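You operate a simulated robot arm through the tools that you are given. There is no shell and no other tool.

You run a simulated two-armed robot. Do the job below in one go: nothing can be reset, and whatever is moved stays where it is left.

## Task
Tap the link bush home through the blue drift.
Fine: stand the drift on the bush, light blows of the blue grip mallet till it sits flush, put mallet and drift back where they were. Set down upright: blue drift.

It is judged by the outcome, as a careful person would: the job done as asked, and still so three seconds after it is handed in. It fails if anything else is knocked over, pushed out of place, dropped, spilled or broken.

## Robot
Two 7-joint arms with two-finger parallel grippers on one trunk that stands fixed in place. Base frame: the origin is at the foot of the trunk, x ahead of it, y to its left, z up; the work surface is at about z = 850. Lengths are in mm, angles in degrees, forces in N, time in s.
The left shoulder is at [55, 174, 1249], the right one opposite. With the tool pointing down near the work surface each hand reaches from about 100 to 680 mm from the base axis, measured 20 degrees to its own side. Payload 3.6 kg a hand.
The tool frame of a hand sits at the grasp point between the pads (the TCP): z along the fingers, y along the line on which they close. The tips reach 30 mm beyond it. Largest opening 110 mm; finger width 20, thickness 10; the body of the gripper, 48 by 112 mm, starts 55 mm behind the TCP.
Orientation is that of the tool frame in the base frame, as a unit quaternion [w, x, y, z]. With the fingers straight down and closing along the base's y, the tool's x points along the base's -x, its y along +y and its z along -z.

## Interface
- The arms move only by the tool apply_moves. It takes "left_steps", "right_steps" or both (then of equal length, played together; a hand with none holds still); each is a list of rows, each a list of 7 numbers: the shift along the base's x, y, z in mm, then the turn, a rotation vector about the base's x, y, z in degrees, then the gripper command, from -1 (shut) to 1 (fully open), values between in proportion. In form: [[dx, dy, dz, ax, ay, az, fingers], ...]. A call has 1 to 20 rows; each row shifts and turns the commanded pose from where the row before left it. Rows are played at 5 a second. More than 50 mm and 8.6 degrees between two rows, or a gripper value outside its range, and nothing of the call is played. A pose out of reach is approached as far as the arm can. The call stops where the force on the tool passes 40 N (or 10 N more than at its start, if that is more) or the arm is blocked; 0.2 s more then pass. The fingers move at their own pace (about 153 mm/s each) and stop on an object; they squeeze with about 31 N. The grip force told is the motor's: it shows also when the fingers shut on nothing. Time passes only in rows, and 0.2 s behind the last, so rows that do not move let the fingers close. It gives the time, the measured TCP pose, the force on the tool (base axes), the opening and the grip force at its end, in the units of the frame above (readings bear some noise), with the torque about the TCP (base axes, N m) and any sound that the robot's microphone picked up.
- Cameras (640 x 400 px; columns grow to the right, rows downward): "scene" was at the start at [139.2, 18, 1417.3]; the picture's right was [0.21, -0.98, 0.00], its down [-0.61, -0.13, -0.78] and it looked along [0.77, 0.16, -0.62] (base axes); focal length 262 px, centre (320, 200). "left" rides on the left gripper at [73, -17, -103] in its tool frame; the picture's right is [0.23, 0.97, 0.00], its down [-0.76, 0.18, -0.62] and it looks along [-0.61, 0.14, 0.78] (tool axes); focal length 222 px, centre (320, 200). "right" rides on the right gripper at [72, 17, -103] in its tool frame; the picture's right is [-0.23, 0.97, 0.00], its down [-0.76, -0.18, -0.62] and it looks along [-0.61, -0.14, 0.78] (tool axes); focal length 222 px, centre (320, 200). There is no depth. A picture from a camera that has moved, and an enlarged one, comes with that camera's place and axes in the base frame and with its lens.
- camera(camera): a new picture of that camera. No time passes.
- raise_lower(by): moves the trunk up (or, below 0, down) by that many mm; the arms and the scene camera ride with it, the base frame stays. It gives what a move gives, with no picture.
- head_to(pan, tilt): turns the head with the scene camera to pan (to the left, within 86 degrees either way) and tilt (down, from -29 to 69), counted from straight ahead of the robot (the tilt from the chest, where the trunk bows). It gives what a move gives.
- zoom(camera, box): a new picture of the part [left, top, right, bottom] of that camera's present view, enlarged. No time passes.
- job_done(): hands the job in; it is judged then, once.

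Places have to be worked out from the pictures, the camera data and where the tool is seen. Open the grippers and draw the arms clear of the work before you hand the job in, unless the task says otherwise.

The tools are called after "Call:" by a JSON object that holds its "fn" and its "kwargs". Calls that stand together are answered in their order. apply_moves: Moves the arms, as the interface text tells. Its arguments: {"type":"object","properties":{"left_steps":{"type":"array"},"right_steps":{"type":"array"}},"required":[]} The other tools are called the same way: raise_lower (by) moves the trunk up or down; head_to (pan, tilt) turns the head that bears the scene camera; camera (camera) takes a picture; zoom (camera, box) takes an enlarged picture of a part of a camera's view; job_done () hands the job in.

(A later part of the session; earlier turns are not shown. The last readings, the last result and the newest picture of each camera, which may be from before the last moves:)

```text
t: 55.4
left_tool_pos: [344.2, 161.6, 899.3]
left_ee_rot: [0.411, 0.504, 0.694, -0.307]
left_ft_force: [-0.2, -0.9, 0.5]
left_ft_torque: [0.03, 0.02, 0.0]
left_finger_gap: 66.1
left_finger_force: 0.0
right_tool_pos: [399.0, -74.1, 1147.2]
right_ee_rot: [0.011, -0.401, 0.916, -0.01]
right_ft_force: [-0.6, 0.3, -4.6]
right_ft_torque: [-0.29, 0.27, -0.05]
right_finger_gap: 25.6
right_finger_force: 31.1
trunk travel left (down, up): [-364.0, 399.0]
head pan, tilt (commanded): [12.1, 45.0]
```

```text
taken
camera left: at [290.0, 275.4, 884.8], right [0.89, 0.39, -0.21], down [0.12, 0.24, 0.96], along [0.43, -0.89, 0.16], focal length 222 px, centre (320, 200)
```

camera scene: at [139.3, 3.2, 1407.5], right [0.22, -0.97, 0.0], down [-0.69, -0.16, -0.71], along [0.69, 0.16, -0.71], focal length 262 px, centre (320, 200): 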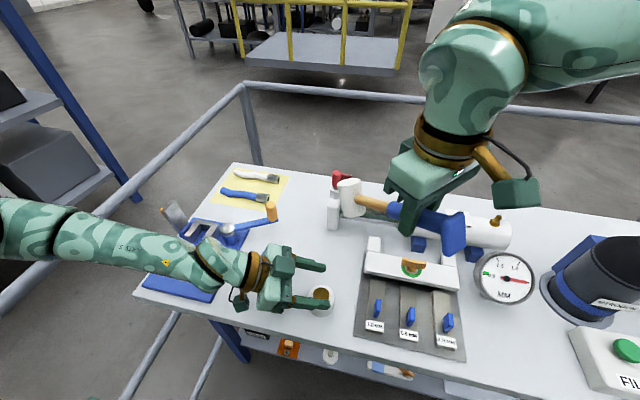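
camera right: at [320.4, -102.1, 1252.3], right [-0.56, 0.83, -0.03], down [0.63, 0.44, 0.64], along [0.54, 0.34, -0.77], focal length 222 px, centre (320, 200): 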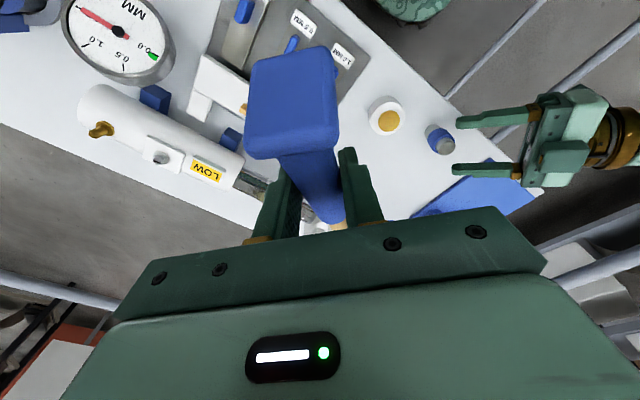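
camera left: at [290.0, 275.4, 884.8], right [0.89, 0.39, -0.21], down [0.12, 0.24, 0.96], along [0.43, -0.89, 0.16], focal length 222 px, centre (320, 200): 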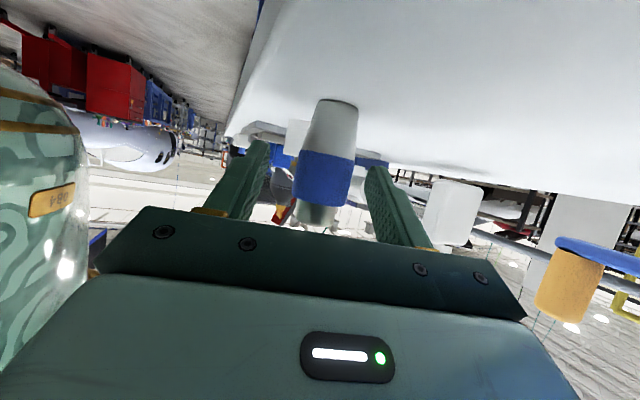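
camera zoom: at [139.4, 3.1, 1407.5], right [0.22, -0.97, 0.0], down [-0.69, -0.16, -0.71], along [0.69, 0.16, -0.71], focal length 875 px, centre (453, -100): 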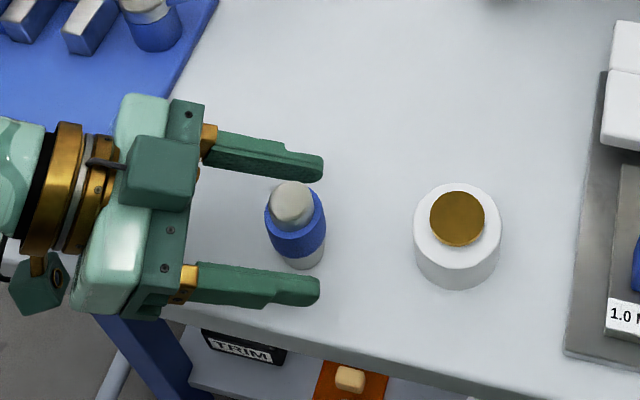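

The drift is centred between the pads at sleeve height. I'll close the left gripper gently.

Call:
{"fn": "apply_moves", "kwargs": {"left_steps": [[0, 0, 0, 0, 0, 0, -0.2], [0, 0, 0, 0, 0, 0, -1], [0, 0, 0, 0, 0, 0, -1], [0, 0, 0, 0, 0, 0, -1]]}}

Call:
{"fn": "zoom", "kwargs": {"camera": "scene", "box": [200, 230, 360, 350]}}

Call:
{"fn": "camera", "kwargs": {"camera": "left"}}

```text
t: 56.4
left_tool_pos: [345.0, 163.1, 899.9]
left_ee_rot: [0.41, 0.505, 0.694, -0.307]
left_ft_force: [0.2, 0.5, 1.0]
left_ft_torque: [-0.01, 0.04, 0.0]
left_finger_gap: 32.5
left_finger_force: 30.6
right_tool_pos: [397.9, -72.7, 1147.7]
right_ee_rot: [0.011, -0.401, 0.916, -0.009]
right_ft_force: [-0.3, 0.1, -3.8]
right_ft_torque: [-0.25, 0.3, 0.0]
right_finger_gap: 25.6
right_finger_force: 30.9
trunk travel left (down, up): [-364.0, 399.0]
head pan, tilt (commanded): [12.1, 45.0]
```

```text
3.33 times, centred on (280, 290) of scene
camera zoom: at [139.3, 3.0, 1407.5], right [0.22, -0.97, 0.0], down [-0.69, -0.16, -0.71], along [0.69, 0.16, -0.71], focal length 875 px, centre (453, -100)
```

zoom: 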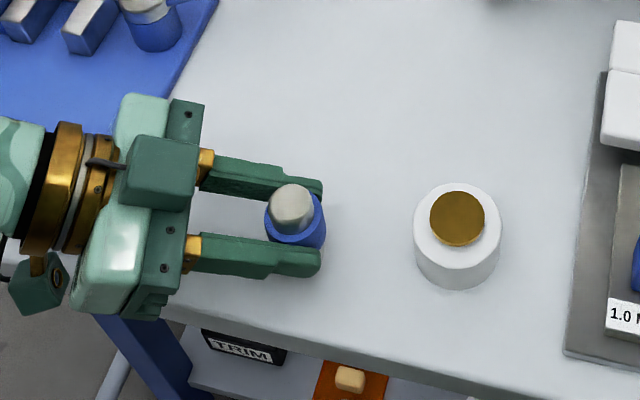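

```text
taken
camera left: at [290.0, 275.4, 884.9], right [0.89, 0.4, -0.21], down [0.12, 0.24, 0.96], along [0.43, -0.89, 0.16], focal length 222 px, centre (320, 200)
```

left: 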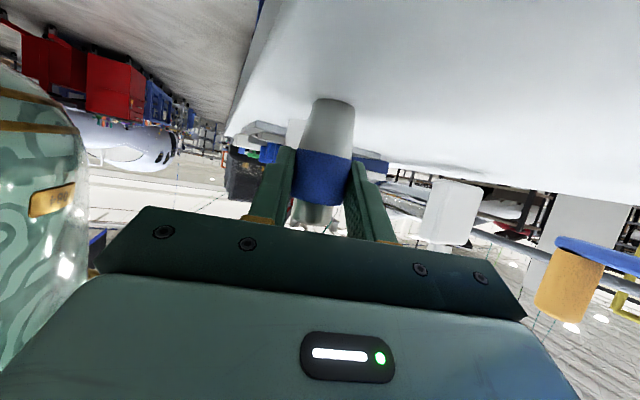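

The drift is gripped at its sleeve (32.5 mm gap). Before moving it I'll take tight zooms of the bush to fix its centre and how proud it stands.

Call:
{"fn": "zoom", "kwargs": {"camera": "scene", "box": [295, 270, 335, 310]}}

Call:
{"fn": "zoom", "kwargs": {"camera": "scene", "box": [255, 265, 295, 305]}}

```text
10.00 times, centred on (315, 290) of scene
camera zoom: at [139.3, 3.0, 1407.5], right [0.22, -0.97, 0.0], down [-0.69, -0.16, -0.71], along [0.69, 0.16, -0.71], focal length 2625 px, centre (370, -700)
```

zoom: 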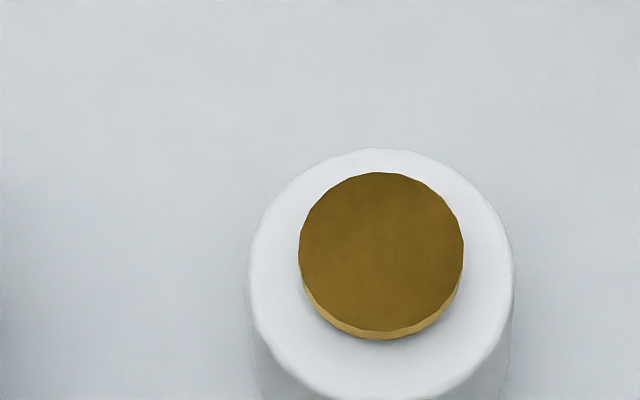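

```text
10.00 times, centred on (275, 285) of scene
camera zoom: at [139.3, 3.0, 1407.5], right [0.22, -0.97, 0.0], down [-0.69, -0.16, -0.71], along [0.69, 0.16, -0.71], focal length 2625 px, centre (770, -650)
```

zoom: 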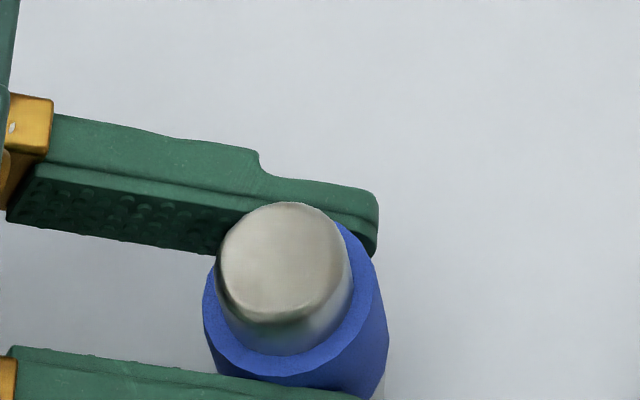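

From two camera poses the bush centre lies (+27.5, -93.8) mm from the drift's spot, and the bush stands roughly 5 mm proud. I'll lift the drift 55 mm and carry it over the bush.

Call:
{"fn": "apply_moves", "kwargs": {"left_steps": [[0, 0, 5, 0, 0, 0, -1], [0, 0, 15, 0, 0, 0, -1], [0, 0, 20, 0, 0, 0, -1], [0, 0, 15, 0, 0, 0, -1], [4, -14, 0, 0, 0, 0, -1], [5, -17, 0, 0, 0, 0, -1], [5, -17, 0, 0, 0, 0, -1], [5, -17, 0, 0, 0, 0, -1], [5, -17, 0, 0, 0, 0, -1], [3.5, -11.8, 0, 0, 0, 0, -1], [0, 0, 0, 0, 0, 0, -1], [0, 0, 0, 0, 0, 0, -1]]}}

Call:
{"fn": "zoom", "kwargs": {"camera": "scene", "box": [260, 230, 380, 320]}}

Call:
{"fn": "camera", "kwargs": {"camera": "left"}}

Call:
{"fn": "camera", "kwargs": {"camera": "right"}}

```text
t: 59.0
left_tool_pos: [372.9, 69.8, 954.1]
left_ee_rot: [0.41, 0.505, 0.694, -0.307]
left_ft_force: [-0.2, 0.3, -1.5]
left_ft_torque: [0.03, 0.01, 0.0]
left_finger_gap: 32.5
left_finger_force: 31.0
right_tool_pos: [398.8, -72.8, 1147.5]
right_ee_rot: [0.01, -0.4, 0.916, -0.01]
right_ft_force: [-0.5, 0.5, -4.0]
right_ft_torque: [-0.28, 0.31, -0.02]
right_finger_gap: 25.8
right_finger_force: 31.0
trunk travel left (down, up): [-364.0, 399.0]
head pan, tilt (commanded): [12.1, 45.0]
```

```text
4.44 times, centred on (320, 275) of scene
camera zoom: at [139.6, 2.9, 1407.4], right [0.22, -0.97, 0.0], down [-0.69, -0.16, -0.71], along [0.69, 0.16, -0.71], focal length 1167 px, centre (320, -133)
```

zoom: 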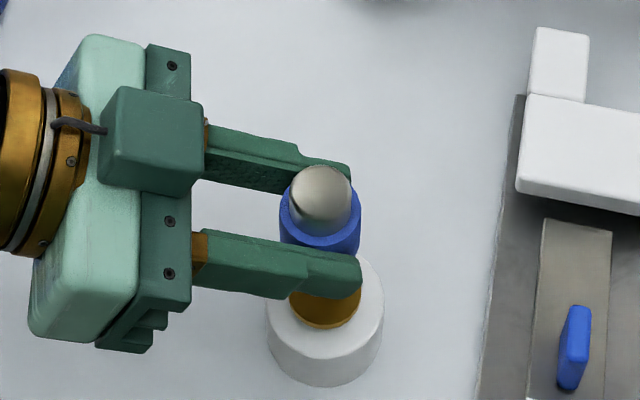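

```text
taken
camera left: at [319.2, 183.6, 940.0], right [0.89, 0.4, -0.21], down [0.12, 0.24, 0.96], along [0.43, -0.89, 0.16], focal length 222 px, centre (320, 200)
```

left: 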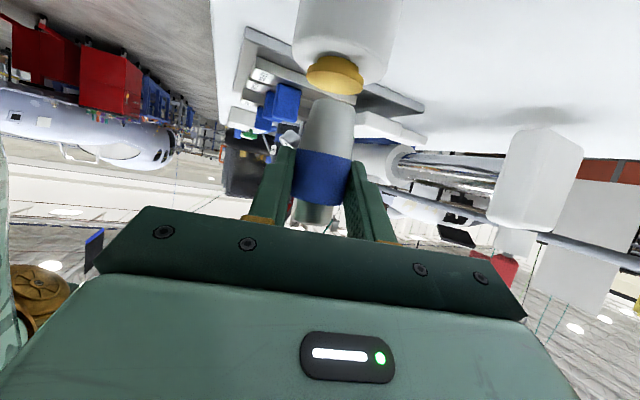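

```text
taken
camera right: at [333.3, -113.3, 1249.9], right [-0.56, 0.83, -0.02], down [0.63, 0.44, 0.64], along [0.54, 0.34, -0.77], focal length 222 px, centre (320, 200)
```

right: 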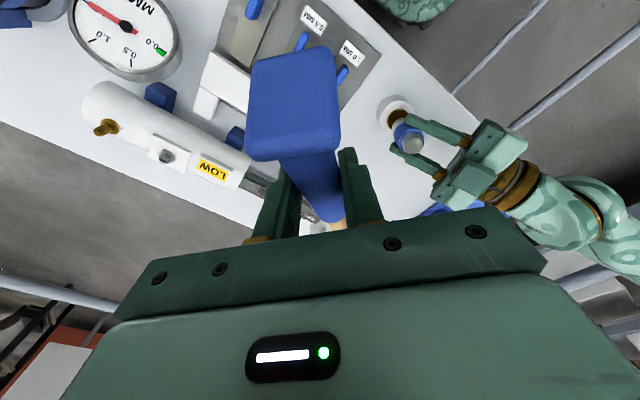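

This gives a good side view of the bush through the left camera. I'll zoom in to check lateral alignment and the protrusion.

Call:
{"fn": "zoom", "kwargs": {"camera": "left", "box": [270, 30, 400, 130]}}

Call:
{"fn": "zoom", "kwargs": {"camera": "right", "box": [360, 80, 460, 160]}}

```text
4.00 times, centred on (335, 80) of left
camera zoom: at [319.2, 183.6, 940.0], right [0.89, 0.4, -0.21], down [0.12, 0.24, 0.96], along [0.43, -0.89, 0.16], focal length 888 px, centre (260, 680)
```

zoom: 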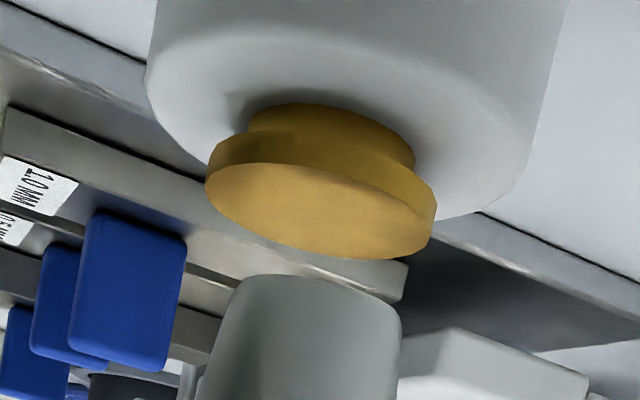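

```text
5.00 times, centred on (410, 120) of right
camera zoom: at [333.3, -113.3, 1249.9], right [-0.56, 0.83, -0.02], down [0.63, 0.44, 0.64], along [0.54, 0.34, -0.77], focal length 1111 px, centre (-130, 600)
```

zoom: 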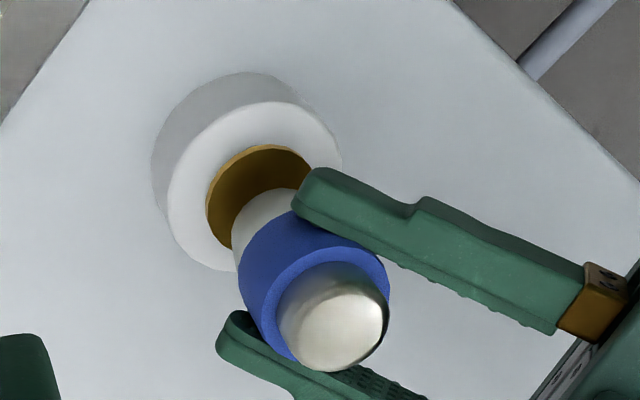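

The bush is flanged: the flange (about 5 mm thick) stands about 4.5 mm off the link face, so "home" means the flange seats against the link. The drift is centred on it within about 1.5 mm, so I'll trim x by -0.7 and lower 10 mm.

Call:
{"fn": "apply_moves", "kwargs": {"left_steps": [[-0.7, 0, -4, 0, 0, 0, -1], [0, 0, -4, 0, 0, 0, -1], [0, 0, -2, 0, 0, 0, -1], [0, 0, 0, 0, 0, 0, -1]]}}

Call:
{"fn": "zoom", "kwargs": {"camera": "left", "box": [270, 40, 400, 140]}}

```text
t: 60.0
left_tool_pos: [373.0, 67.3, 942.9]
left_ee_rot: [0.411, 0.505, 0.694, -0.307]
left_ft_force: [1.5, -0.5, -1.6]
left_ft_torque: [0.0, -0.03, 0.0]
left_finger_gap: 32.8
left_finger_force: 31.1
right_tool_pos: [398.6, -71.7, 1146.3]
right_ee_rot: [0.011, -0.4, 0.916, -0.009]
right_ft_force: [0.5, 0.1, -4.0]
right_ft_torque: [-0.3, 0.29, -0.01]
right_finger_gap: 25.7
right_finger_force: 31.4
trunk travel left (down, up): [-364.0, 399.0]
head pan, tilt (commanded): [12.1, 45.0]
```

```text
4.00 times, centred on (335, 90) of left
camera zoom: at [318.0, 181.9, 928.7], right [0.89, 0.4, -0.21], down [0.12, 0.24, 0.96], along [0.43, -0.89, 0.16], focal length 888 px, centre (260, 640)
```

zoom: 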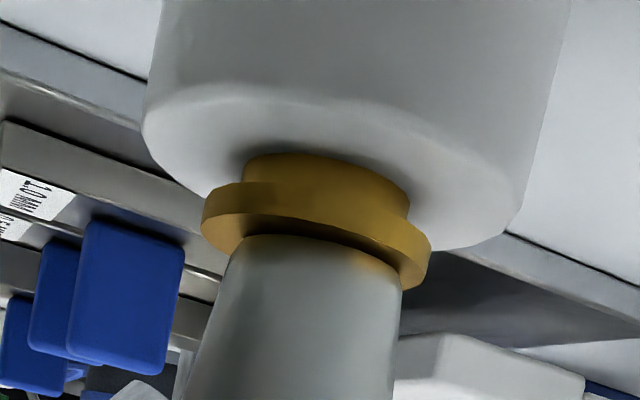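

The drift is nearly on the flange and well aligned. I'll lower in half-millimetre steps and watch for contact force.

Call:
{"fn": "apply_moves", "kwargs": {"left_steps": [[0, 0, -0.5, 0, 0, 0, -1], [0, 0, -0.5, 0, 0, 0, -1], [0, 0, -0.5, 0, 0, 0, -1], [0, 0, 0, 0, 0, 0, -1]]}}

Call:
{"fn": "zoom", "kwargs": {"camera": "left", "box": [270, 40, 400, 140]}}

```text
t: 61.0
left_tool_pos: [372.7, 68.5, 941.3]
left_ee_rot: [0.411, 0.505, 0.694, -0.308]
left_ft_force: [-0.4, 0.6, 3.5]
left_ft_torque: [0.01, -0.05, 0.04]
left_finger_gap: 32.5
left_finger_force: 31.6
right_tool_pos: [398.0, -72.6, 1147.6]
right_ee_rot: [0.011, -0.4, 0.916, -0.01]
right_ft_force: [0.5, 0.2, -5.4]
right_ft_torque: [-0.26, 0.29, -0.01]
right_finger_gap: 25.9
right_finger_force: 31.0
trunk travel left (down, up): [-364.0, 399.0]
head pan, tilt (commanded): [12.1, 45.0]
```

```text
4.00 times, centred on (335, 90) of left
camera zoom: at [317.9, 182.0, 927.8], right [0.89, 0.39, -0.21], down [0.12, 0.24, 0.96], along [0.43, -0.89, 0.16], focal length 888 px, centre (260, 640)
```

zoom: 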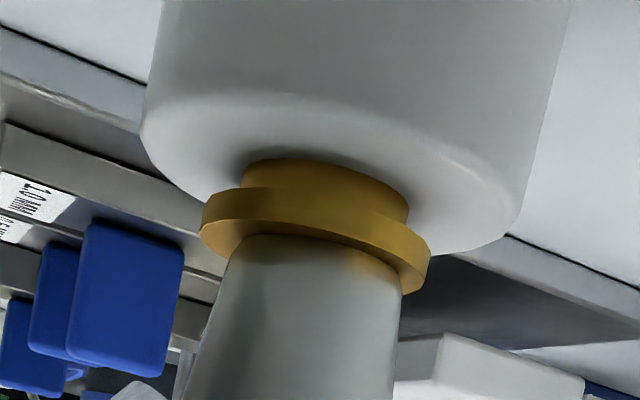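

Contact is made: about 5 N, with the drift standing flat on the flange (its top at z≈964). I'll ease the left fingers to a loose 37 mm guard so the drift can slide but not topple, then check it stays standing.

Call:
{"fn": "apply_moves", "kwargs": {"left_steps": [[0, 0, 0.4, 0, 0, 0, -1], [0, 0, 0, 0, 0, 0, -0.37], [0, 0, 0, 0, 0, 0, -0.33], [0, 0, 0, 0, 0, 0, -0.33]]}}

Call:
{"fn": "zoom", "kwargs": {"camera": "left", "box": [240, 40, 420, 240]}}

Call:
{"fn": "zoom", "kwargs": {"camera": "scene", "box": [260, 220, 380, 320]}}

Call:
{"fn": "zoom", "kwargs": {"camera": "scene", "box": [310, 140, 500, 280]}}

```text
t: 62.0
left_tool_pos: [373.7, 67.2, 942.3]
left_ee_rot: [0.411, 0.504, 0.694, -0.307]
left_ft_force: [-0.9, -0.3, -0.7]
left_ft_torque: [0.01, -0.03, 0.02]
left_finger_gap: 36.8
left_finger_force: 0.1
right_tool_pos: [399.1, -72.6, 1147.4]
right_ee_rot: [0.01, -0.4, 0.916, -0.009]
right_ft_force: [-0.1, -0.1, -4.8]
right_ft_torque: [-0.29, 0.29, 0.01]
right_finger_gap: 25.7
right_finger_force: 30.9
trunk travel left (down, up): [-364.0, 399.0]
head pan, tilt (commanded): [12.1, 45.0]
```

```text
2.00 times, centred on (330, 140) of left
camera zoom: at [318.8, 181.9, 928.2], right [0.89, 0.4, -0.21], down [0.12, 0.24, 0.96], along [0.43, -0.89, 0.16], focal length 444 px, centre (300, 320)
```

zoom: 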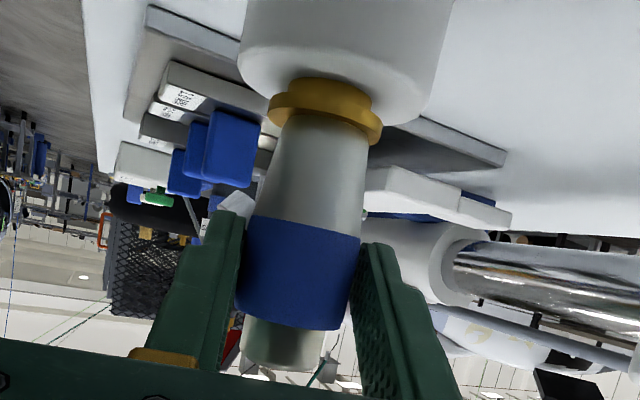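

```text
4.00 times, centred on (320, 270) of scene
camera zoom: at [139.4, 3.0, 1407.5], right [0.22, -0.97, 0.0], down [-0.69, -0.16, -0.71], along [0.69, 0.16, -0.71], focal length 1050 px, centre (320, -80)
```

zoom: 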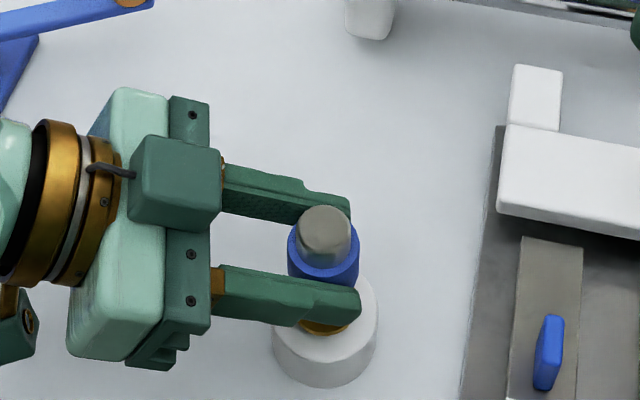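

```text
2.86 times, centred on (405, 210) of scene
camera zoom: at [139.4, 3.0, 1407.5], right [0.22, -0.97, 0.0], down [-0.69, -0.16, -0.71], along [0.69, 0.16, -0.71], focal length 750 px, centre (77, 171)
```

zoom: 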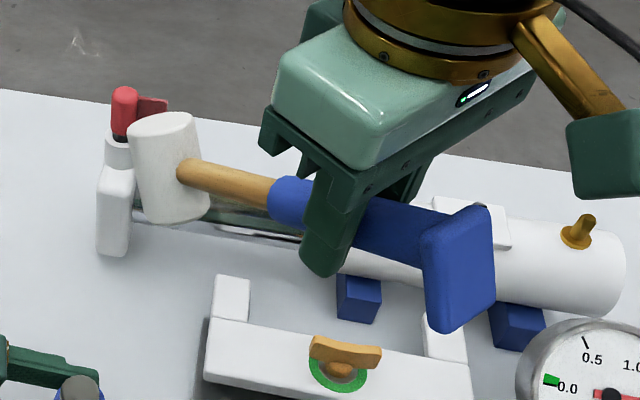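

The drift stands free inside the loose guard. The mallet head droops about 19° in the right grip, so I'll level it by tilting the hand. First I'll bring the right hand, kept high, toward the strike position with more yaw (target about 65°) to see what the wrist allows.

Call:
{"fn": "apply_moves", "kwargs": {"right_steps": [[-11, -1.5, 2, 0, 0, 2.2, -1], [-11, -1.5, 2, 0, 0, 2.2, -1], [-11, -1.5, 2, 0, 0, 2.2, -1], [-11, -1.5, 2, 0, 0, 2.2, -1], [-11, -1.5, 2, 0, 0, 2.2, -1], [-11, -1.5, 2, 0, 0, 2.2, -1], [-11, -1.5, 0, 0, 0, 2.2, -1], [-10, -1.5, 0, 0, 0, 2.6, -1], [0, 0, 0, 0, 0, 0, -1]]}}

Call:
{"fn": "camera", "kwargs": {"camera": "scene"}}

```text
t: 64.0
left_tool_pos: [372.7, 68.3, 942.1]
left_ee_rot: [0.41, 0.506, 0.694, -0.308]
left_ft_force: [0.4, 0.0, 0.9]
left_ft_torque: [0.0, 0.04, -0.03]
left_finger_gap: 36.9
left_finger_force: 0.0
right_tool_pos: [377.1, -77.9, 1153.3]
right_ee_rot: [0.015, -0.43, 0.903, -0.009]
right_ft_force: [1.1, -0.9, -4.9]
right_ft_torque: [-0.34, 0.28, 0.0]
right_finger_gap: 25.9
right_finger_force: 30.8
right hand out of reach, approached as far as the arm can: row 2, 3, 4, 5, 7, 8
trunk travel left (down, up): [-364.0, 399.0]
head pan, tilt (commanded): [12.1, 45.0]
```

```text
taken
camera scene: at [139.5, 3.0, 1407.5], right [0.22, -0.97, 0.0], down [-0.69, -0.16, -0.71], along [0.69, 0.16, -0.71], focal length 262 px, centre (320, 200)
```

scene: 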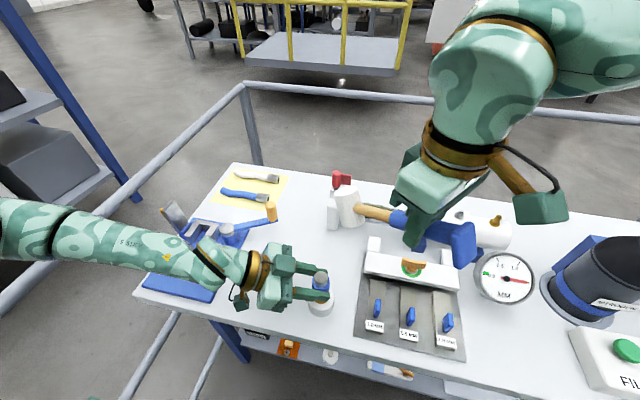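

The wrist limit loosens as the hand comes closer. I'll translate first, then add yaw.

Call:
{"fn": "apply_moves", "kwargs": {"right_steps": [[-10, 0, 0, 0, 0, 0, -1], [-10, 0, 0, 0, 0, 0, -1], [-10, 0, 0, 0, 0, 0, -1], [-10, 0, 0, 0, 0, 0, -1], [-10, 0, 0, 0, 0, 0, -1], [-10, 0, 0, 0, 0, 0, -1], [0, 0, 0, 0, 0, 2, -1], [0, 0, 0, 0, 0, 2, -1], [0, 0, 0, 0, 0, 2, -1], [0, 0, 0, 0, 0, 0, -1]]}}

Call:
{"fn": "camera", "kwargs": {"camera": "scene"}}

```text
t: 66.2
left_tool_pos: [373.2, 68.0, 941.3]
left_ee_rot: [0.411, 0.505, 0.694, -0.307]
left_ft_force: [1.0, -0.5, 0.5]
left_ft_torque: [-0.02, 0.0, 0.01]
left_finger_gap: 37.0
left_finger_force: 0.0
right_tool_pos: [317.1, -76.3, 1151.0]
right_ee_rot: [0.016, -0.477, 0.879, -0.008]
right_ft_force: [-0.1, 1.1, -5.7]
right_ft_torque: [-0.3, 0.21, 0.0]
right_finger_gap: 25.7
right_finger_force: 30.7
trunk travel left (down, up): [-364.0, 399.0]
head pan, tilt (commanded): [12.1, 45.0]
```

```text
taken
camera scene: at [139.3, 3.0, 1407.5], right [0.22, -0.97, 0.0], down [-0.69, -0.16, -0.71], along [0.69, 0.16, -0.71], focal length 262 px, centre (320, 200)
```

scene: 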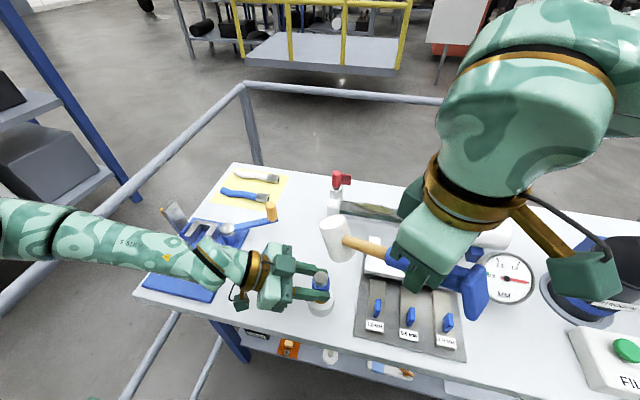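

Yaw is now 57° at (317, -76). I'll tilt the right hand 19° about the handle-normal axis to bring the drooped mallet head level.

Call:
{"fn": "apply_moves", "kwargs": {"right_steps": [[-2, 0, 0, 3.19, -2.07, 0, -1], [-2, 0, 0, 3.19, -2.07, 0, -1], [-2, 0, 0, 3.19, -2.07, 0, -1], [-2, 0, 0, 3.19, -2.07, 0, -1], [-2, 0, 0, 3.19, -2.07, 0, -1], [0, 0, 0, 0, 0, 0, -1]]}}

Call:
{"fn": "camera", "kwargs": {"camera": "scene"}}

Call:
{"fn": "zoom", "kwargs": {"camera": "scene", "box": [290, 190, 420, 290]}}

Call:
{"fn": "camera", "kwargs": {"camera": "left"}}

```text
t: 67.6
left_tool_pos: [374.2, 66.6, 942.8]
left_ee_rot: [0.41, 0.505, 0.694, -0.307]
left_ft_force: [0.0, 0.1, 0.0]
left_ft_torque: [-0.03, 0.0, 0.0]
left_finger_gap: 36.8
left_finger_force: 0.2
right_tool_pos: [307.2, -77.5, 1152.9]
right_ee_rot: [0.159, -0.468, 0.866, 0.073]
right_ft_force: [0.0, 0.0, -5.3]
right_ft_torque: [-0.39, 0.27, 0.05]
right_finger_gap: 25.6
right_finger_force: 31.0
trunk travel left (down, up): [-364.0, 399.0]
head pan, tilt (commanded): [12.1, 45.0]
```

```text
taken
camera scene: at [139.3, 3.2, 1407.5], right [0.22, -0.97, 0.0], down [-0.69, -0.16, -0.71], along [0.69, 0.16, -0.71], focal length 262 px, centre (320, 200)
```

scene: 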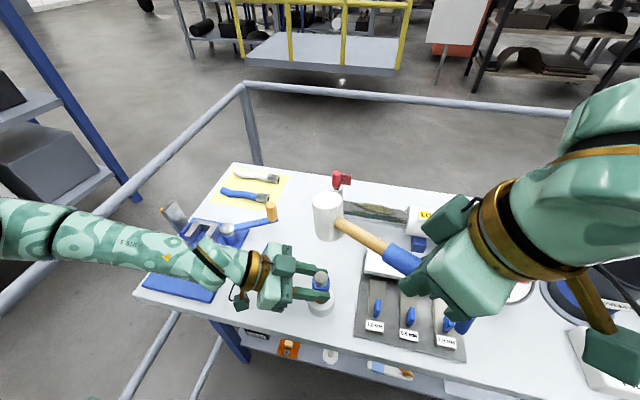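

```text
4.00 times, centred on (355, 240) of scene
camera zoom: at [139.3, 3.2, 1407.5], right [0.22, -0.97, 0.0], down [-0.69, -0.16, -0.71], along [0.69, 0.16, -0.71], focal length 1050 px, centre (180, 40)
```

zoom: 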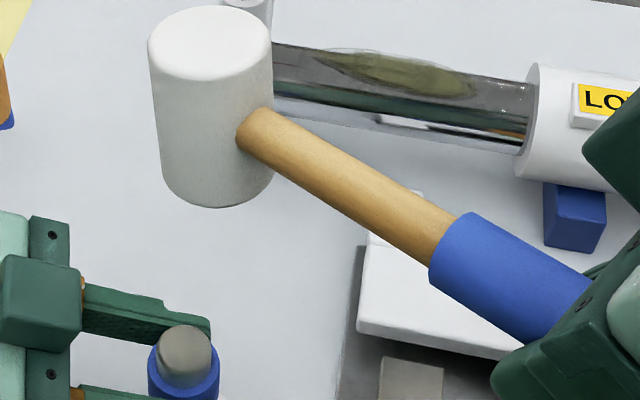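

```text
taken
camera left: at [318.7, 182.0, 928.2], right [0.89, 0.4, -0.21], down [0.12, 0.24, 0.96], along [0.43, -0.89, 0.16], focal length 222 px, centre (320, 200)
```

left: 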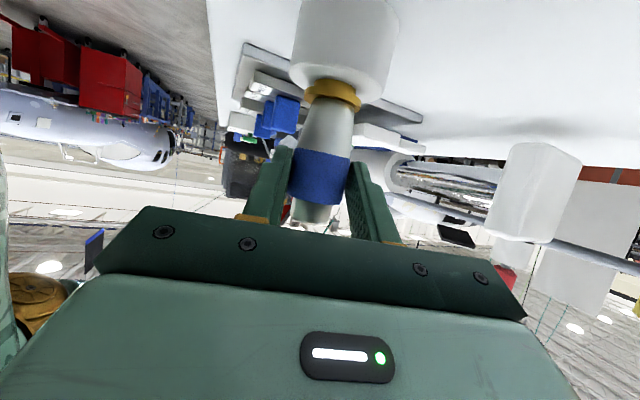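

The head is nearly level, with about 5° of droop left by my estimate. I'll add 5° of tilt and start moving the head over the drift, still high.

Call:
{"fn": "apply_moves", "kwargs": {"right_steps": [[-4, 1, 0, 2.1, -1.36, 0, -1], [-4, 1, 0, 2.1, -1.36, 0, -1], [-4, 1, -10, 0, 0, 0, -1], [0, 0, -10, 0, 0, 0, -1], [0, 0, -10, 0, 0, 0, -1], [0, 0, 0, 0, 0, 0, -1]]}}

Call:
{"fn": "camera", "kwargs": {"camera": "scene"}}

Call:
{"fn": "zoom", "kwargs": {"camera": "scene", "box": [270, 190, 420, 320]}}

Call:
{"fn": "camera", "kwargs": {"camera": "left"}}

```text
t: 69.0
left_tool_pos: [372.4, 66.9, 942.2]
left_ee_rot: [0.411, 0.504, 0.695, -0.307]
left_ft_force: [0.8, -0.2, 0.9]
left_ft_torque: [-0.02, 0.01, -0.01]
left_finger_gap: 36.7
left_finger_force: 0.1
right_tool_pos: [310.7, -62.5, 1127.2]
right_ee_rot: [0.195, -0.463, 0.859, 0.094]
right_ft_force: [-0.1, -0.2, -4.0]
right_ft_torque: [-0.4, 0.24, 0.01]
right_finger_gap: 25.8
right_finger_force: 31.1
right hand out of reach, approached as far as the arm can: row 2, 3, 5
trunk travel left (down, up): [-364.0, 399.0]
head pan, tilt (commanded): [12.1, 45.0]
```

```text
taken
camera scene: at [139.2, 2.9, 1407.5], right [0.22, -0.97, 0.0], down [-0.69, -0.16, -0.71], along [0.69, 0.16, -0.71], focal length 262 px, centre (320, 200)
```

scene: 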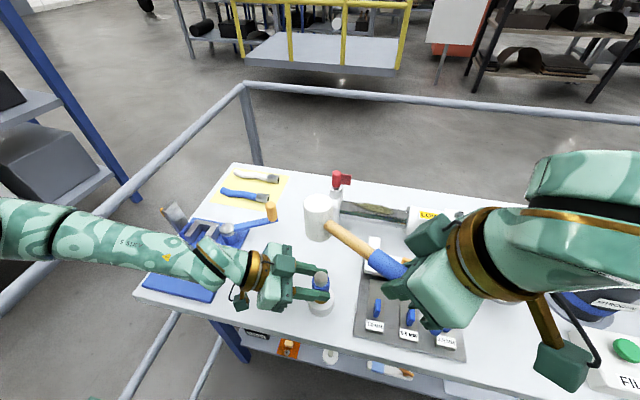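

```text
3.08 times, centred on (345, 255) of scene
camera zoom: at [139.2, 2.9, 1407.5], right [0.22, -0.97, 0.0], down [-0.69, -0.16, -0.71], along [0.69, 0.16, -0.71], focal length 808 px, centre (243, 31)
```

zoom: 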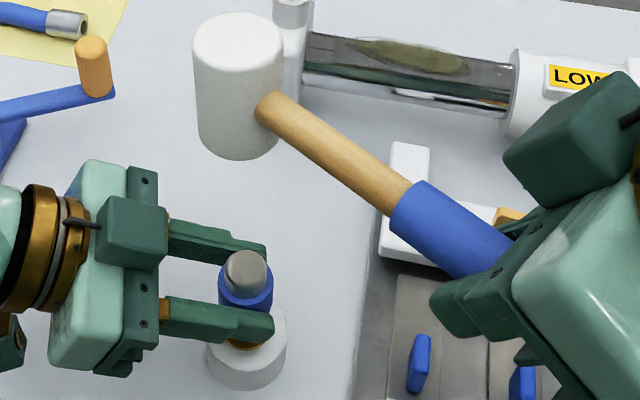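

```text
taken
camera left: at [318.6, 181.8, 928.3], right [0.89, 0.4, -0.21], down [0.12, 0.24, 0.96], along [0.43, -0.89, 0.16], focal length 222 px, centre (320, 200)
```

left: 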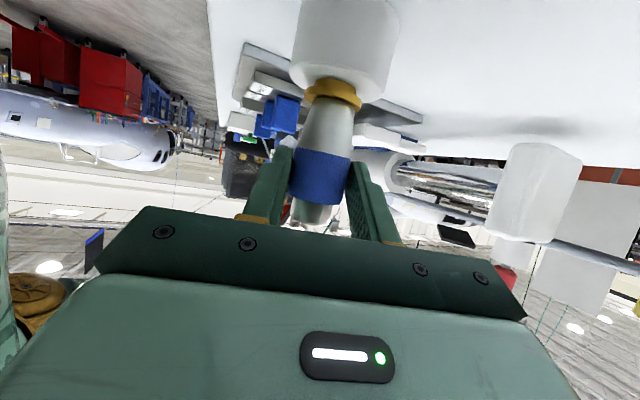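

The head is now level within about 1.5° and sits near (390, 62). I'll shift it over the drift and lower part way, watching for reach warnings.

Call:
{"fn": "apply_moves", "kwargs": {"right_steps": [[-4, -2, -8, 0, 0, 0, -1], [-4, -2, -12, 0, 0, 0, -1], [-4, -2, -12, 0, 0, 0, -1], [-2, -1, -12, 0, 0, 0, -1], [0, 0, -12, 0, 0, 0, -1], [0, 0, -10, 0, 0, 0, -1], [0, 0, 0, 0, 0, 0, -1]]}}

Call:
{"fn": "camera", "kwargs": {"camera": "scene"}}

Call:
{"fn": "zoom", "kwargs": {"camera": "scene", "box": [270, 210, 390, 310]}}

Call:
{"fn": "camera", "kwargs": {"camera": "left"}}

```text
t: 70.6
left_tool_pos: [374.0, 67.2, 941.9]
left_ee_rot: [0.411, 0.505, 0.694, -0.307]
left_ft_force: [0.9, 0.1, -0.3]
left_ft_torque: [0.01, -0.02, 0.0]
left_finger_gap: 36.6
left_finger_force: 0.2
right_tool_pos: [315.6, -61.0, 1064.0]
right_ee_rot: [0.194, -0.464, 0.859, 0.093]
right_ft_force: [0.2, 0.2, -4.5]
right_ft_torque: [-0.38, 0.25, 0.0]
right_finger_gap: 26.0
right_finger_force: 30.6
right hand out of reach, approached as far as the arm can: row 1, 2, 3
trunk travel left (down, up): [-364.0, 399.0]
head pan, tilt (commanded): [12.1, 45.0]
```

```text
taken
camera scene: at [139.2, 3.0, 1407.5], right [0.22, -0.97, 0.0], down [-0.69, -0.16, -0.71], along [0.69, 0.16, -0.71], focal length 262 px, centre (320, 200)
```

scene: 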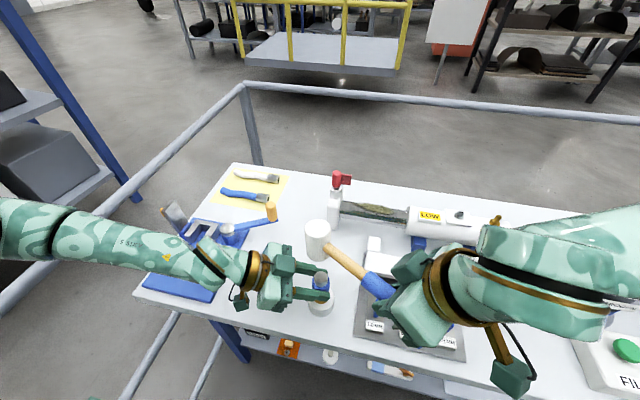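

```text
4.00 times, centred on (330, 260) of scene
camera zoom: at [139.2, 3.0, 1407.5], right [0.22, -0.97, 0.0], down [-0.69, -0.16, -0.71], along [0.69, 0.16, -0.71], focal length 1050 px, centre (280, -40)
```

zoom: 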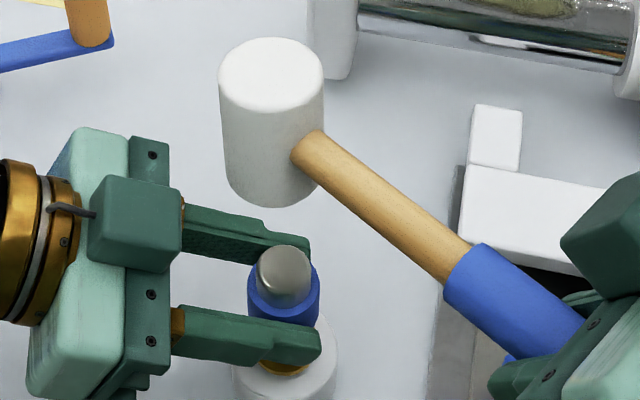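

```text
taken
camera left: at [318.6, 181.9, 928.3], right [0.89, 0.4, -0.21], down [0.12, 0.24, 0.96], along [0.43, -0.89, 0.16], focal length 222 px, centre (320, 200)
```

left: 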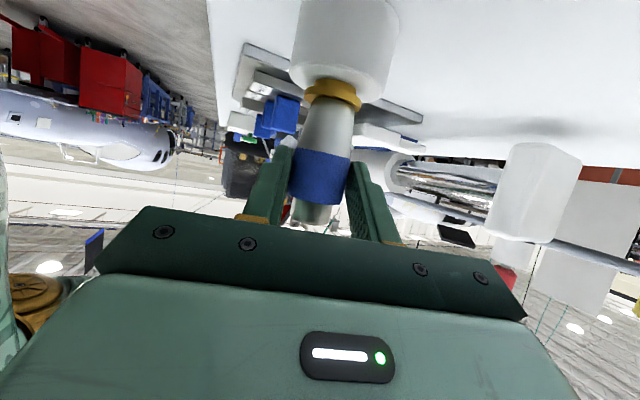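

The head is level within about 1° but sits about 20 mm too far in x. I'll test whether the hand can come inward from this lower height.

Call:
{"fn": "apply_moves", "kwargs": {"right_steps": [[-3, -2, 0, 0, 0, 0, -1], [-3, -2, 0, 0, 0, 0, -1], [-3, -2, 0, 0, 0, 0, -1], [-3, -1, 0, 0, 0, 0, -1], [0, 0, 0, 0, 0, 0, -1]]}}

```text
t: 71.8
left_tool_pos: [373.2, 68.3, 942.3]
left_ee_rot: [0.41, 0.505, 0.695, -0.307]
left_ft_force: [0.4, 0.8, 0.4]
left_ft_torque: [0.03, -0.01, -0.01]
left_finger_gap: 36.6
left_finger_force: 0.0
right_tool_pos: [315.3, -60.1, 1063.6]
right_ee_rot: [0.196, -0.463, 0.859, 0.093]
right_ft_force: [0.4, -0.7, -4.1]
right_ft_torque: [-0.38, 0.28, -0.01]
right_finger_gap: 25.8
right_finger_force: 30.7
right hand out of reach, approached as far as the arm can: row 1, 2, 3, 4
trunk travel left (down, up): [-364.0, 399.0]
head pan, tilt (commanded): [12.1, 45.0]
```

The arm won't come inward at this yaw. I'll look down with the head camera to judge how much space there is between the right hand and the trunk before trying less yaw.

Call:
{"fn": "head_to", "kwargs": {"pan": -20, "tilt": 69}}

Call:
{"fn": "camera", "kwargs": {"camera": "scene"}}

```text
t: 72.8
left_tool_pos: [372.3, 68.3, 942.7]
left_ee_rot: [0.411, 0.505, 0.695, -0.306]
left_ft_force: [-0.1, 0.4, 0.6]
left_ft_torque: [0.0, 0.0, 0.01]
left_finger_gap: 36.8
left_finger_force: 0.2
right_tool_pos: [315.9, -61.0, 1062.5]
right_ee_rot: [0.195, -0.462, 0.86, 0.094]
right_ft_force: [1.0, 0.6, -5.4]
right_ft_torque: [-0.4, 0.25, 0.01]
right_finger_gap: 25.7
right_finger_force: 30.8
trunk travel left (down, up): [-364.0, 399.0]
head pan, tilt (commanded): [-20.0, 68.8]
```

```text
taken
camera scene: at [112.9, -33.6, 1378.7], right [-0.33, -0.94, 0.0], down [-0.88, 0.3, -0.36], along [0.34, -0.12, -0.93], focal length 262 px, centre (320, 200)
```

scene: 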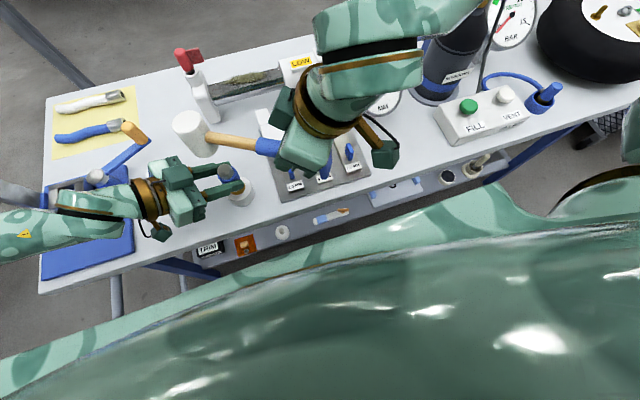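

There's enough room between the hand and the chest. I'll reduce yaw by about 7° while moving the hand inward, which should bring the head over the drift.

Call:
{"fn": "apply_moves", "kwargs": {"right_steps": [[-4, 0, 0, 0, 0, -1.5, -1], [-5, 0, 0, 0, 0, -1.5, -1], [-5, 0, 0, 0, 0, -1.5, -1], [-5, 0, 0, 0, 0, -1.5, -1], [-5, 0, 0, 0, 0, -1, -1], [-5, 0, 0, 0, 0, 0, -1], [-4, 0, 0, 0, 0, 0, -1], [0, 0, 0, 0, 0, 0, -1]]}}

Call:
{"fn": "camera", "kwargs": {"camera": "scene"}}

```text
t: 74.5
left_tool_pos: [372.6, 67.7, 943.1]
left_ee_rot: [0.411, 0.505, 0.695, -0.307]
left_ft_force: [0.0, -0.9, 0.3]
left_ft_torque: [-0.02, -0.02, -0.02]
left_finger_gap: 37.0
left_finger_force: 0.1
right_tool_pos: [305.3, -43.5, 1061.1]
right_ee_rot: [0.2, -0.408, 0.887, 0.081]
right_ft_force: [-1.1, 0.0, -3.6]
right_ft_torque: [-0.34, 0.31, -0.01]
right_finger_gap: 25.9
right_finger_force: 30.9
right hand out of reach, approached as far as the arm can: row 1, 2, 3, 4, 5, 6, 7
trunk travel left (down, up): [-364.0, 399.0]
head pan, tilt (commanded): [-20.0, 68.8]
```

```text
taken
camera scene: at [112.8, -33.6, 1378.6], right [-0.33, -0.94, 0.0], down [-0.88, 0.31, -0.36], along [0.34, -0.12, -0.93], focal length 262 px, centre (320, 200)
```

scene: 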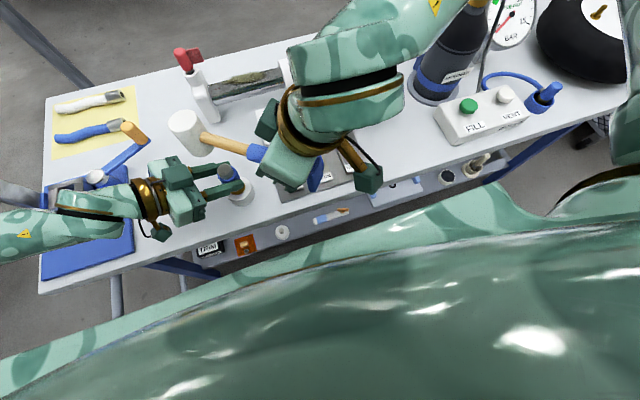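

The limit is the right elbow's fold: the shoulder is too close overhead. Raising the trunk about 100 mm will give room, but the left hand rides along, so first I'll open its fingers and back it straight off the drift along the finger axis.

Call:
{"fn": "apply_moves", "kwargs": {"left_steps": [[0, 0, 0, 0, 0, 0, 0], [0, 0, 0, 0, 0, 0, 0.2], [0, 0, 0, 0, 0, 0, 0.2], [-3.9, 12.6, 7.1, 0, 0, 0, 0.2], [-3.9, 12.6, 7.1, 0, 0, 0, 0.2], [-3.9, 12.6, 7.1, 0, 0, 0, 0.2], [-3.9, 12.6, 7.1, 0, 0, 0, 0.2], [-3.9, 12.6, 7.1, 0, 0, 0, 0.2], [-3.9, 12.6, 7.1, 0, 0, 0, 0.2], [0, 0, 0, 0, 0, 0, 0.2]]}}

Call:
{"fn": "camera", "kwargs": {"camera": "left"}}

Call:
{"fn": "camera", "kwargs": {"camera": "scene"}}

```text
t: 76.8
left_tool_pos: [349.0, 144.6, 986.7]
left_ee_rot: [0.411, 0.505, 0.694, -0.307]
left_ft_force: [-0.2, 0.4, 0.5]
left_ft_torque: [0.01, -0.03, 0.0]
left_finger_gap: 65.9
left_finger_force: 0.0
right_tool_pos: [306.3, -44.0, 1060.8]
right_ee_rot: [0.201, -0.41, 0.886, 0.082]
right_ft_force: [0.7, -0.8, -3.4]
right_ft_torque: [-0.35, 0.29, 0.01]
right_finger_gap: 25.6
right_finger_force: 30.8
trunk travel left (down, up): [-364.0, 399.0]
head pan, tilt (commanded): [-20.0, 68.8]
```

```text
taken
camera left: at [294.5, 258.2, 972.0], right [0.89, 0.4, -0.21], down [0.12, 0.24, 0.96], along [0.43, -0.89, 0.16], focal length 222 px, centre (320, 200)
```

left: 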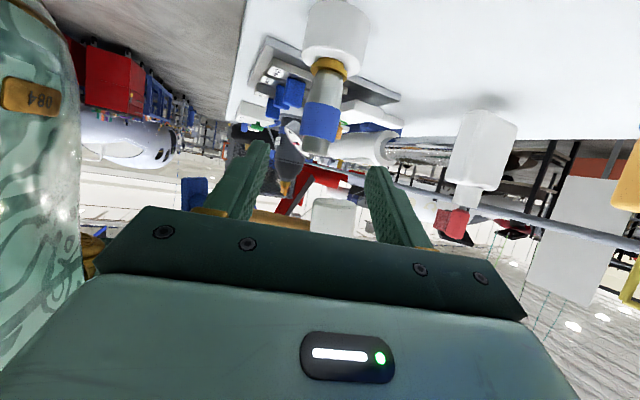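

```text
taken
camera scene: at [113.1, -33.6, 1378.6], right [-0.33, -0.94, 0.0], down [-0.88, 0.31, -0.36], along [0.34, -0.12, -0.93], focal length 262 px, centre (320, 200)
```

scene: 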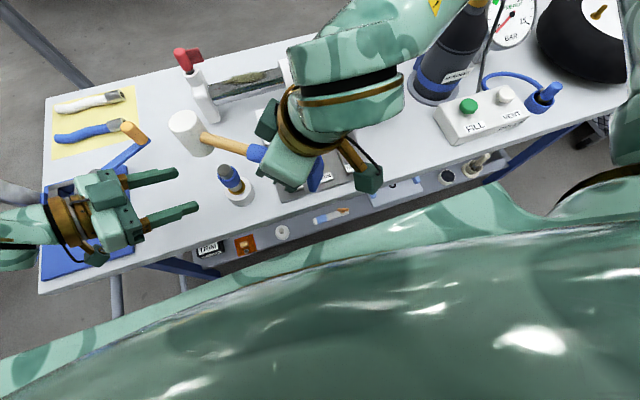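

The drift stands by itself on the bush, clear of the fingers. Now I'll raise the trunk 100 mm.

Call:
{"fn": "raise_lower", "kwargs": {"by": 100}}

Call:
{"fn": "head_to", "kwargs": {"pan": 5, "tilt": 50}}

Call:
{"fn": "camera", "kwargs": {"camera": "scene"}}

```text
t: 78.1
left_tool_pos: [348.7, 143.7, 1085.5]
left_ee_rot: [0.41, 0.505, 0.694, -0.308]
left_ft_force: [0.0, 0.1, 0.5]
left_ft_torque: [-0.01, -0.03, -0.02]
left_finger_gap: 66.2
left_finger_force: 0.1
right_tool_pos: [304.6, -42.6, 1161.8]
right_ee_rot: [0.201, -0.408, 0.887, 0.081]
right_ft_force: [0.4, 0.3, -4.3]
right_ft_torque: [-0.33, 0.3, 0.02]
right_finger_gap: 25.6
right_finger_force: 31.2
trunk travel left (down, up): [-464.0, 299.0]
head pan, tilt (commanded): [-20.0, 68.8]
```

```text
t: 79.0
left_tool_pos: [348.5, 143.8, 1085.2]
left_ee_rot: [0.411, 0.504, 0.695, -0.307]
left_ft_force: [-0.6, -0.8, 0.8]
left_ft_torque: [0.02, 0.01, 0.01]
left_finger_gap: 65.8
left_finger_force: 0.1
right_tool_pos: [304.2, -42.8, 1160.7]
right_ee_rot: [0.201, -0.409, 0.886, 0.081]
right_ft_force: [-0.3, -0.1, -4.4]
right_ft_torque: [-0.36, 0.28, 0.02]
right_finger_gap: 25.7
right_finger_force: 30.9
trunk travel left (down, up): [-464.0, 299.0]
head pan, tilt (commanded): [5.0, 50.0]
```

```text
taken
camera scene: at [110.9, -7.8, 1501.4], right [0.1, -0.99, 0.0], down [-0.76, -0.08, -0.64], along [0.64, 0.06, -0.77], focal length 262 px, centre (320, 200)
```

scene: 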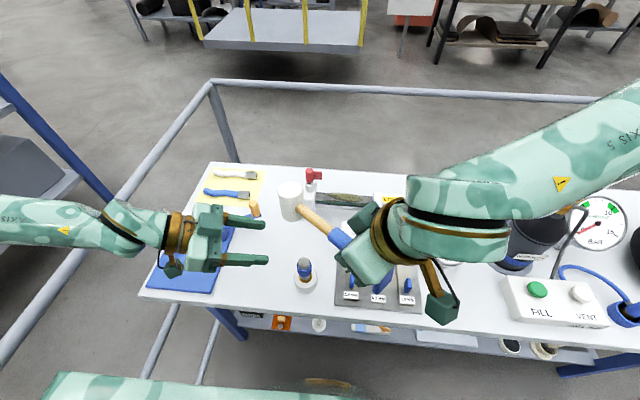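

Now there's room. I'll bring the right hand back to yaw of about 57° and down toward the strike position.

Call:
{"fn": "apply_moves", "kwargs": {"right_steps": [[0, -3, -10, 0, 0, 0, -1], [0, -4, -10, 0, 0, 1, -1], [-1, -4, -10, 0, 0, 1.5, -1], [-1, -4, -10, 0, 0, 1.5, -1], [-2, -4, -10, 0, 0, 1.5, -1], [-2, -4, -10, 0, 0, 1.5, -1], [-2, -3, -10, 0, 0, 1.5, -1], [-2, 0, -10, 0, 0, 1.5, -1], [0, 0, 0, 0, 0, 0, -1]]}}

Call:
{"fn": "camera", "kwargs": {"camera": "scene"}}

Call:
{"fn": "zoom", "kwargs": {"camera": "scene", "box": [240, 180, 390, 310]}}

Call:
{"fn": "camera", "kwargs": {"camera": "left"}}

```text
t: 81.0
left_tool_pos: [348.1, 144.2, 1086.3]
left_ee_rot: [0.41, 0.505, 0.694, -0.307]
left_ft_force: [-0.1, -0.1, -0.6]
left_ft_torque: [-0.03, 0.02, 0.0]
left_finger_gap: 66.3
left_finger_force: 0.1
right_tool_pos: [294.8, -69.5, 1079.8]
right_ee_rot: [0.194, -0.485, 0.847, 0.099]
right_ft_force: [-0.4, -0.9, -4.9]
right_ft_torque: [-0.41, 0.2, -0.03]
right_finger_gap: 25.5
right_finger_force: 30.9
trunk travel left (down, up): [-464.0, 299.0]
head pan, tilt (commanded): [5.0, 50.0]
```

```text
taken
camera scene: at [110.8, -7.7, 1501.5], right [0.1, -0.99, 0.0], down [-0.76, -0.08, -0.64], along [0.64, 0.07, -0.77], focal length 262 px, centre (320, 200)
```

scene: 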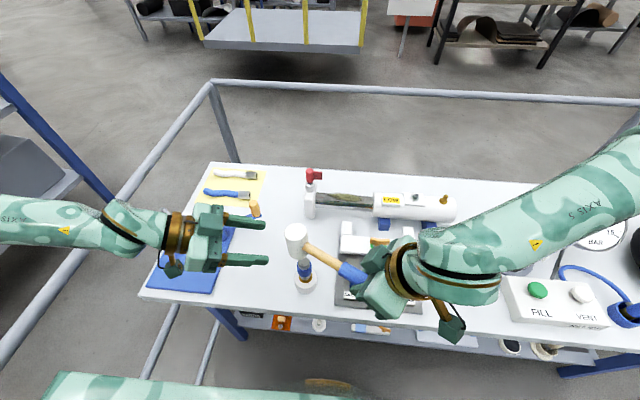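

```text
3.08 times, centred on (315, 245) of scene
camera zoom: at [110.8, -7.7, 1501.5], right [0.1, -0.99, 0.0], down [-0.76, -0.08, -0.64], along [0.64, 0.07, -0.77], focal length 808 px, centre (335, 62)
```

zoom: 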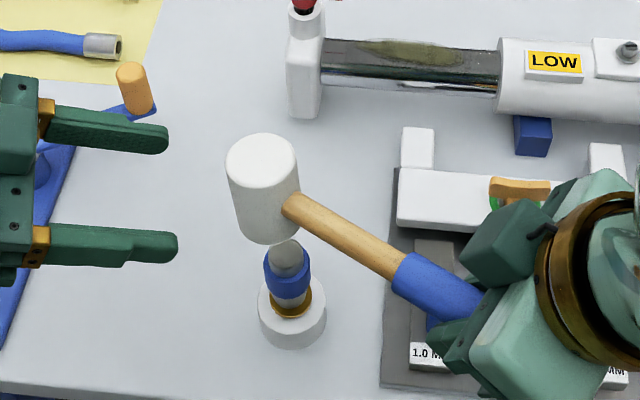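

```text
taken
camera left: at [294.1, 257.7, 1071.2], right [0.89, 0.4, -0.21], down [0.12, 0.24, 0.96], along [0.43, -0.89, 0.16], focal length 222 px, centre (320, 200)
```

left: 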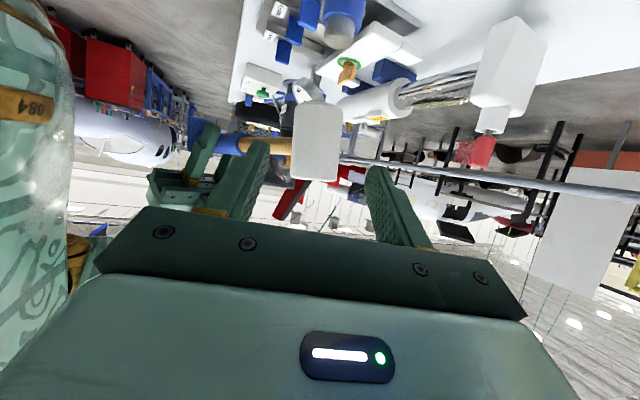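

The drift stands steady and the hand is at the intended pose. I'll measure the head's tilt and position precisely from both cameras.

Call:
{"fn": "zoom", "kwargs": {"camera": "left", "box": [260, 80, 380, 200]}}

Call:
{"fn": "zoom", "kwargs": {"camera": "scene", "box": [275, 215, 325, 255]}}

Call:
{"fn": "zoom", "kwargs": {"camera": "scene", "box": [280, 250, 330, 300]}}

```text
3.33 times, centred on (320, 140) of left
camera zoom: at [294.1, 257.7, 1071.2], right [0.89, 0.4, -0.21], down [0.12, 0.24, 0.96], along [0.43, -0.89, 0.16], focal length 740 px, centre (320, 400)
```

zoom: 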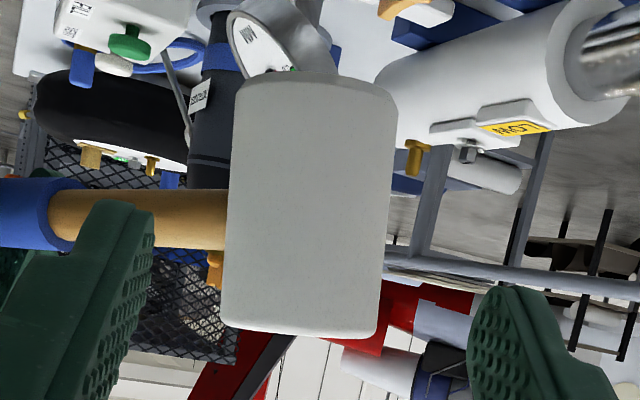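

```text
10.00 times, centred on (300, 235) of scene
camera zoom: at [110.8, -7.7, 1501.5], right [0.1, -0.99, 0.0], down [-0.76, -0.08, -0.64], along [0.64, 0.07, -0.77], focal length 2625 px, centre (520, -150)
```

zoom: 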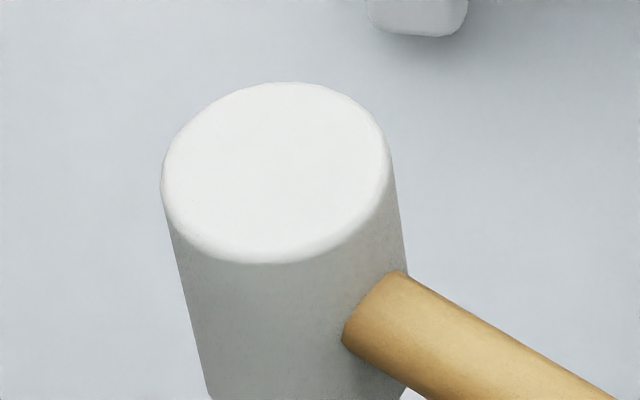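

```text
8.00 times, centred on (305, 275) of scene
camera zoom: at [110.8, -7.7, 1501.5], right [0.1, -0.99, 0.0], down [-0.76, -0.08, -0.64], along [0.64, 0.07, -0.77], focal length 2100 px, centre (440, -400)
```

zoom: 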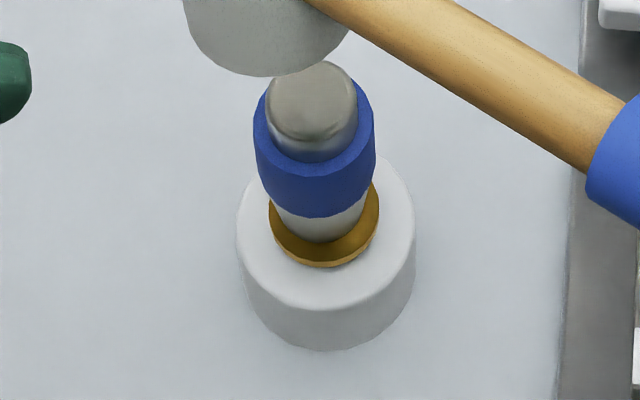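

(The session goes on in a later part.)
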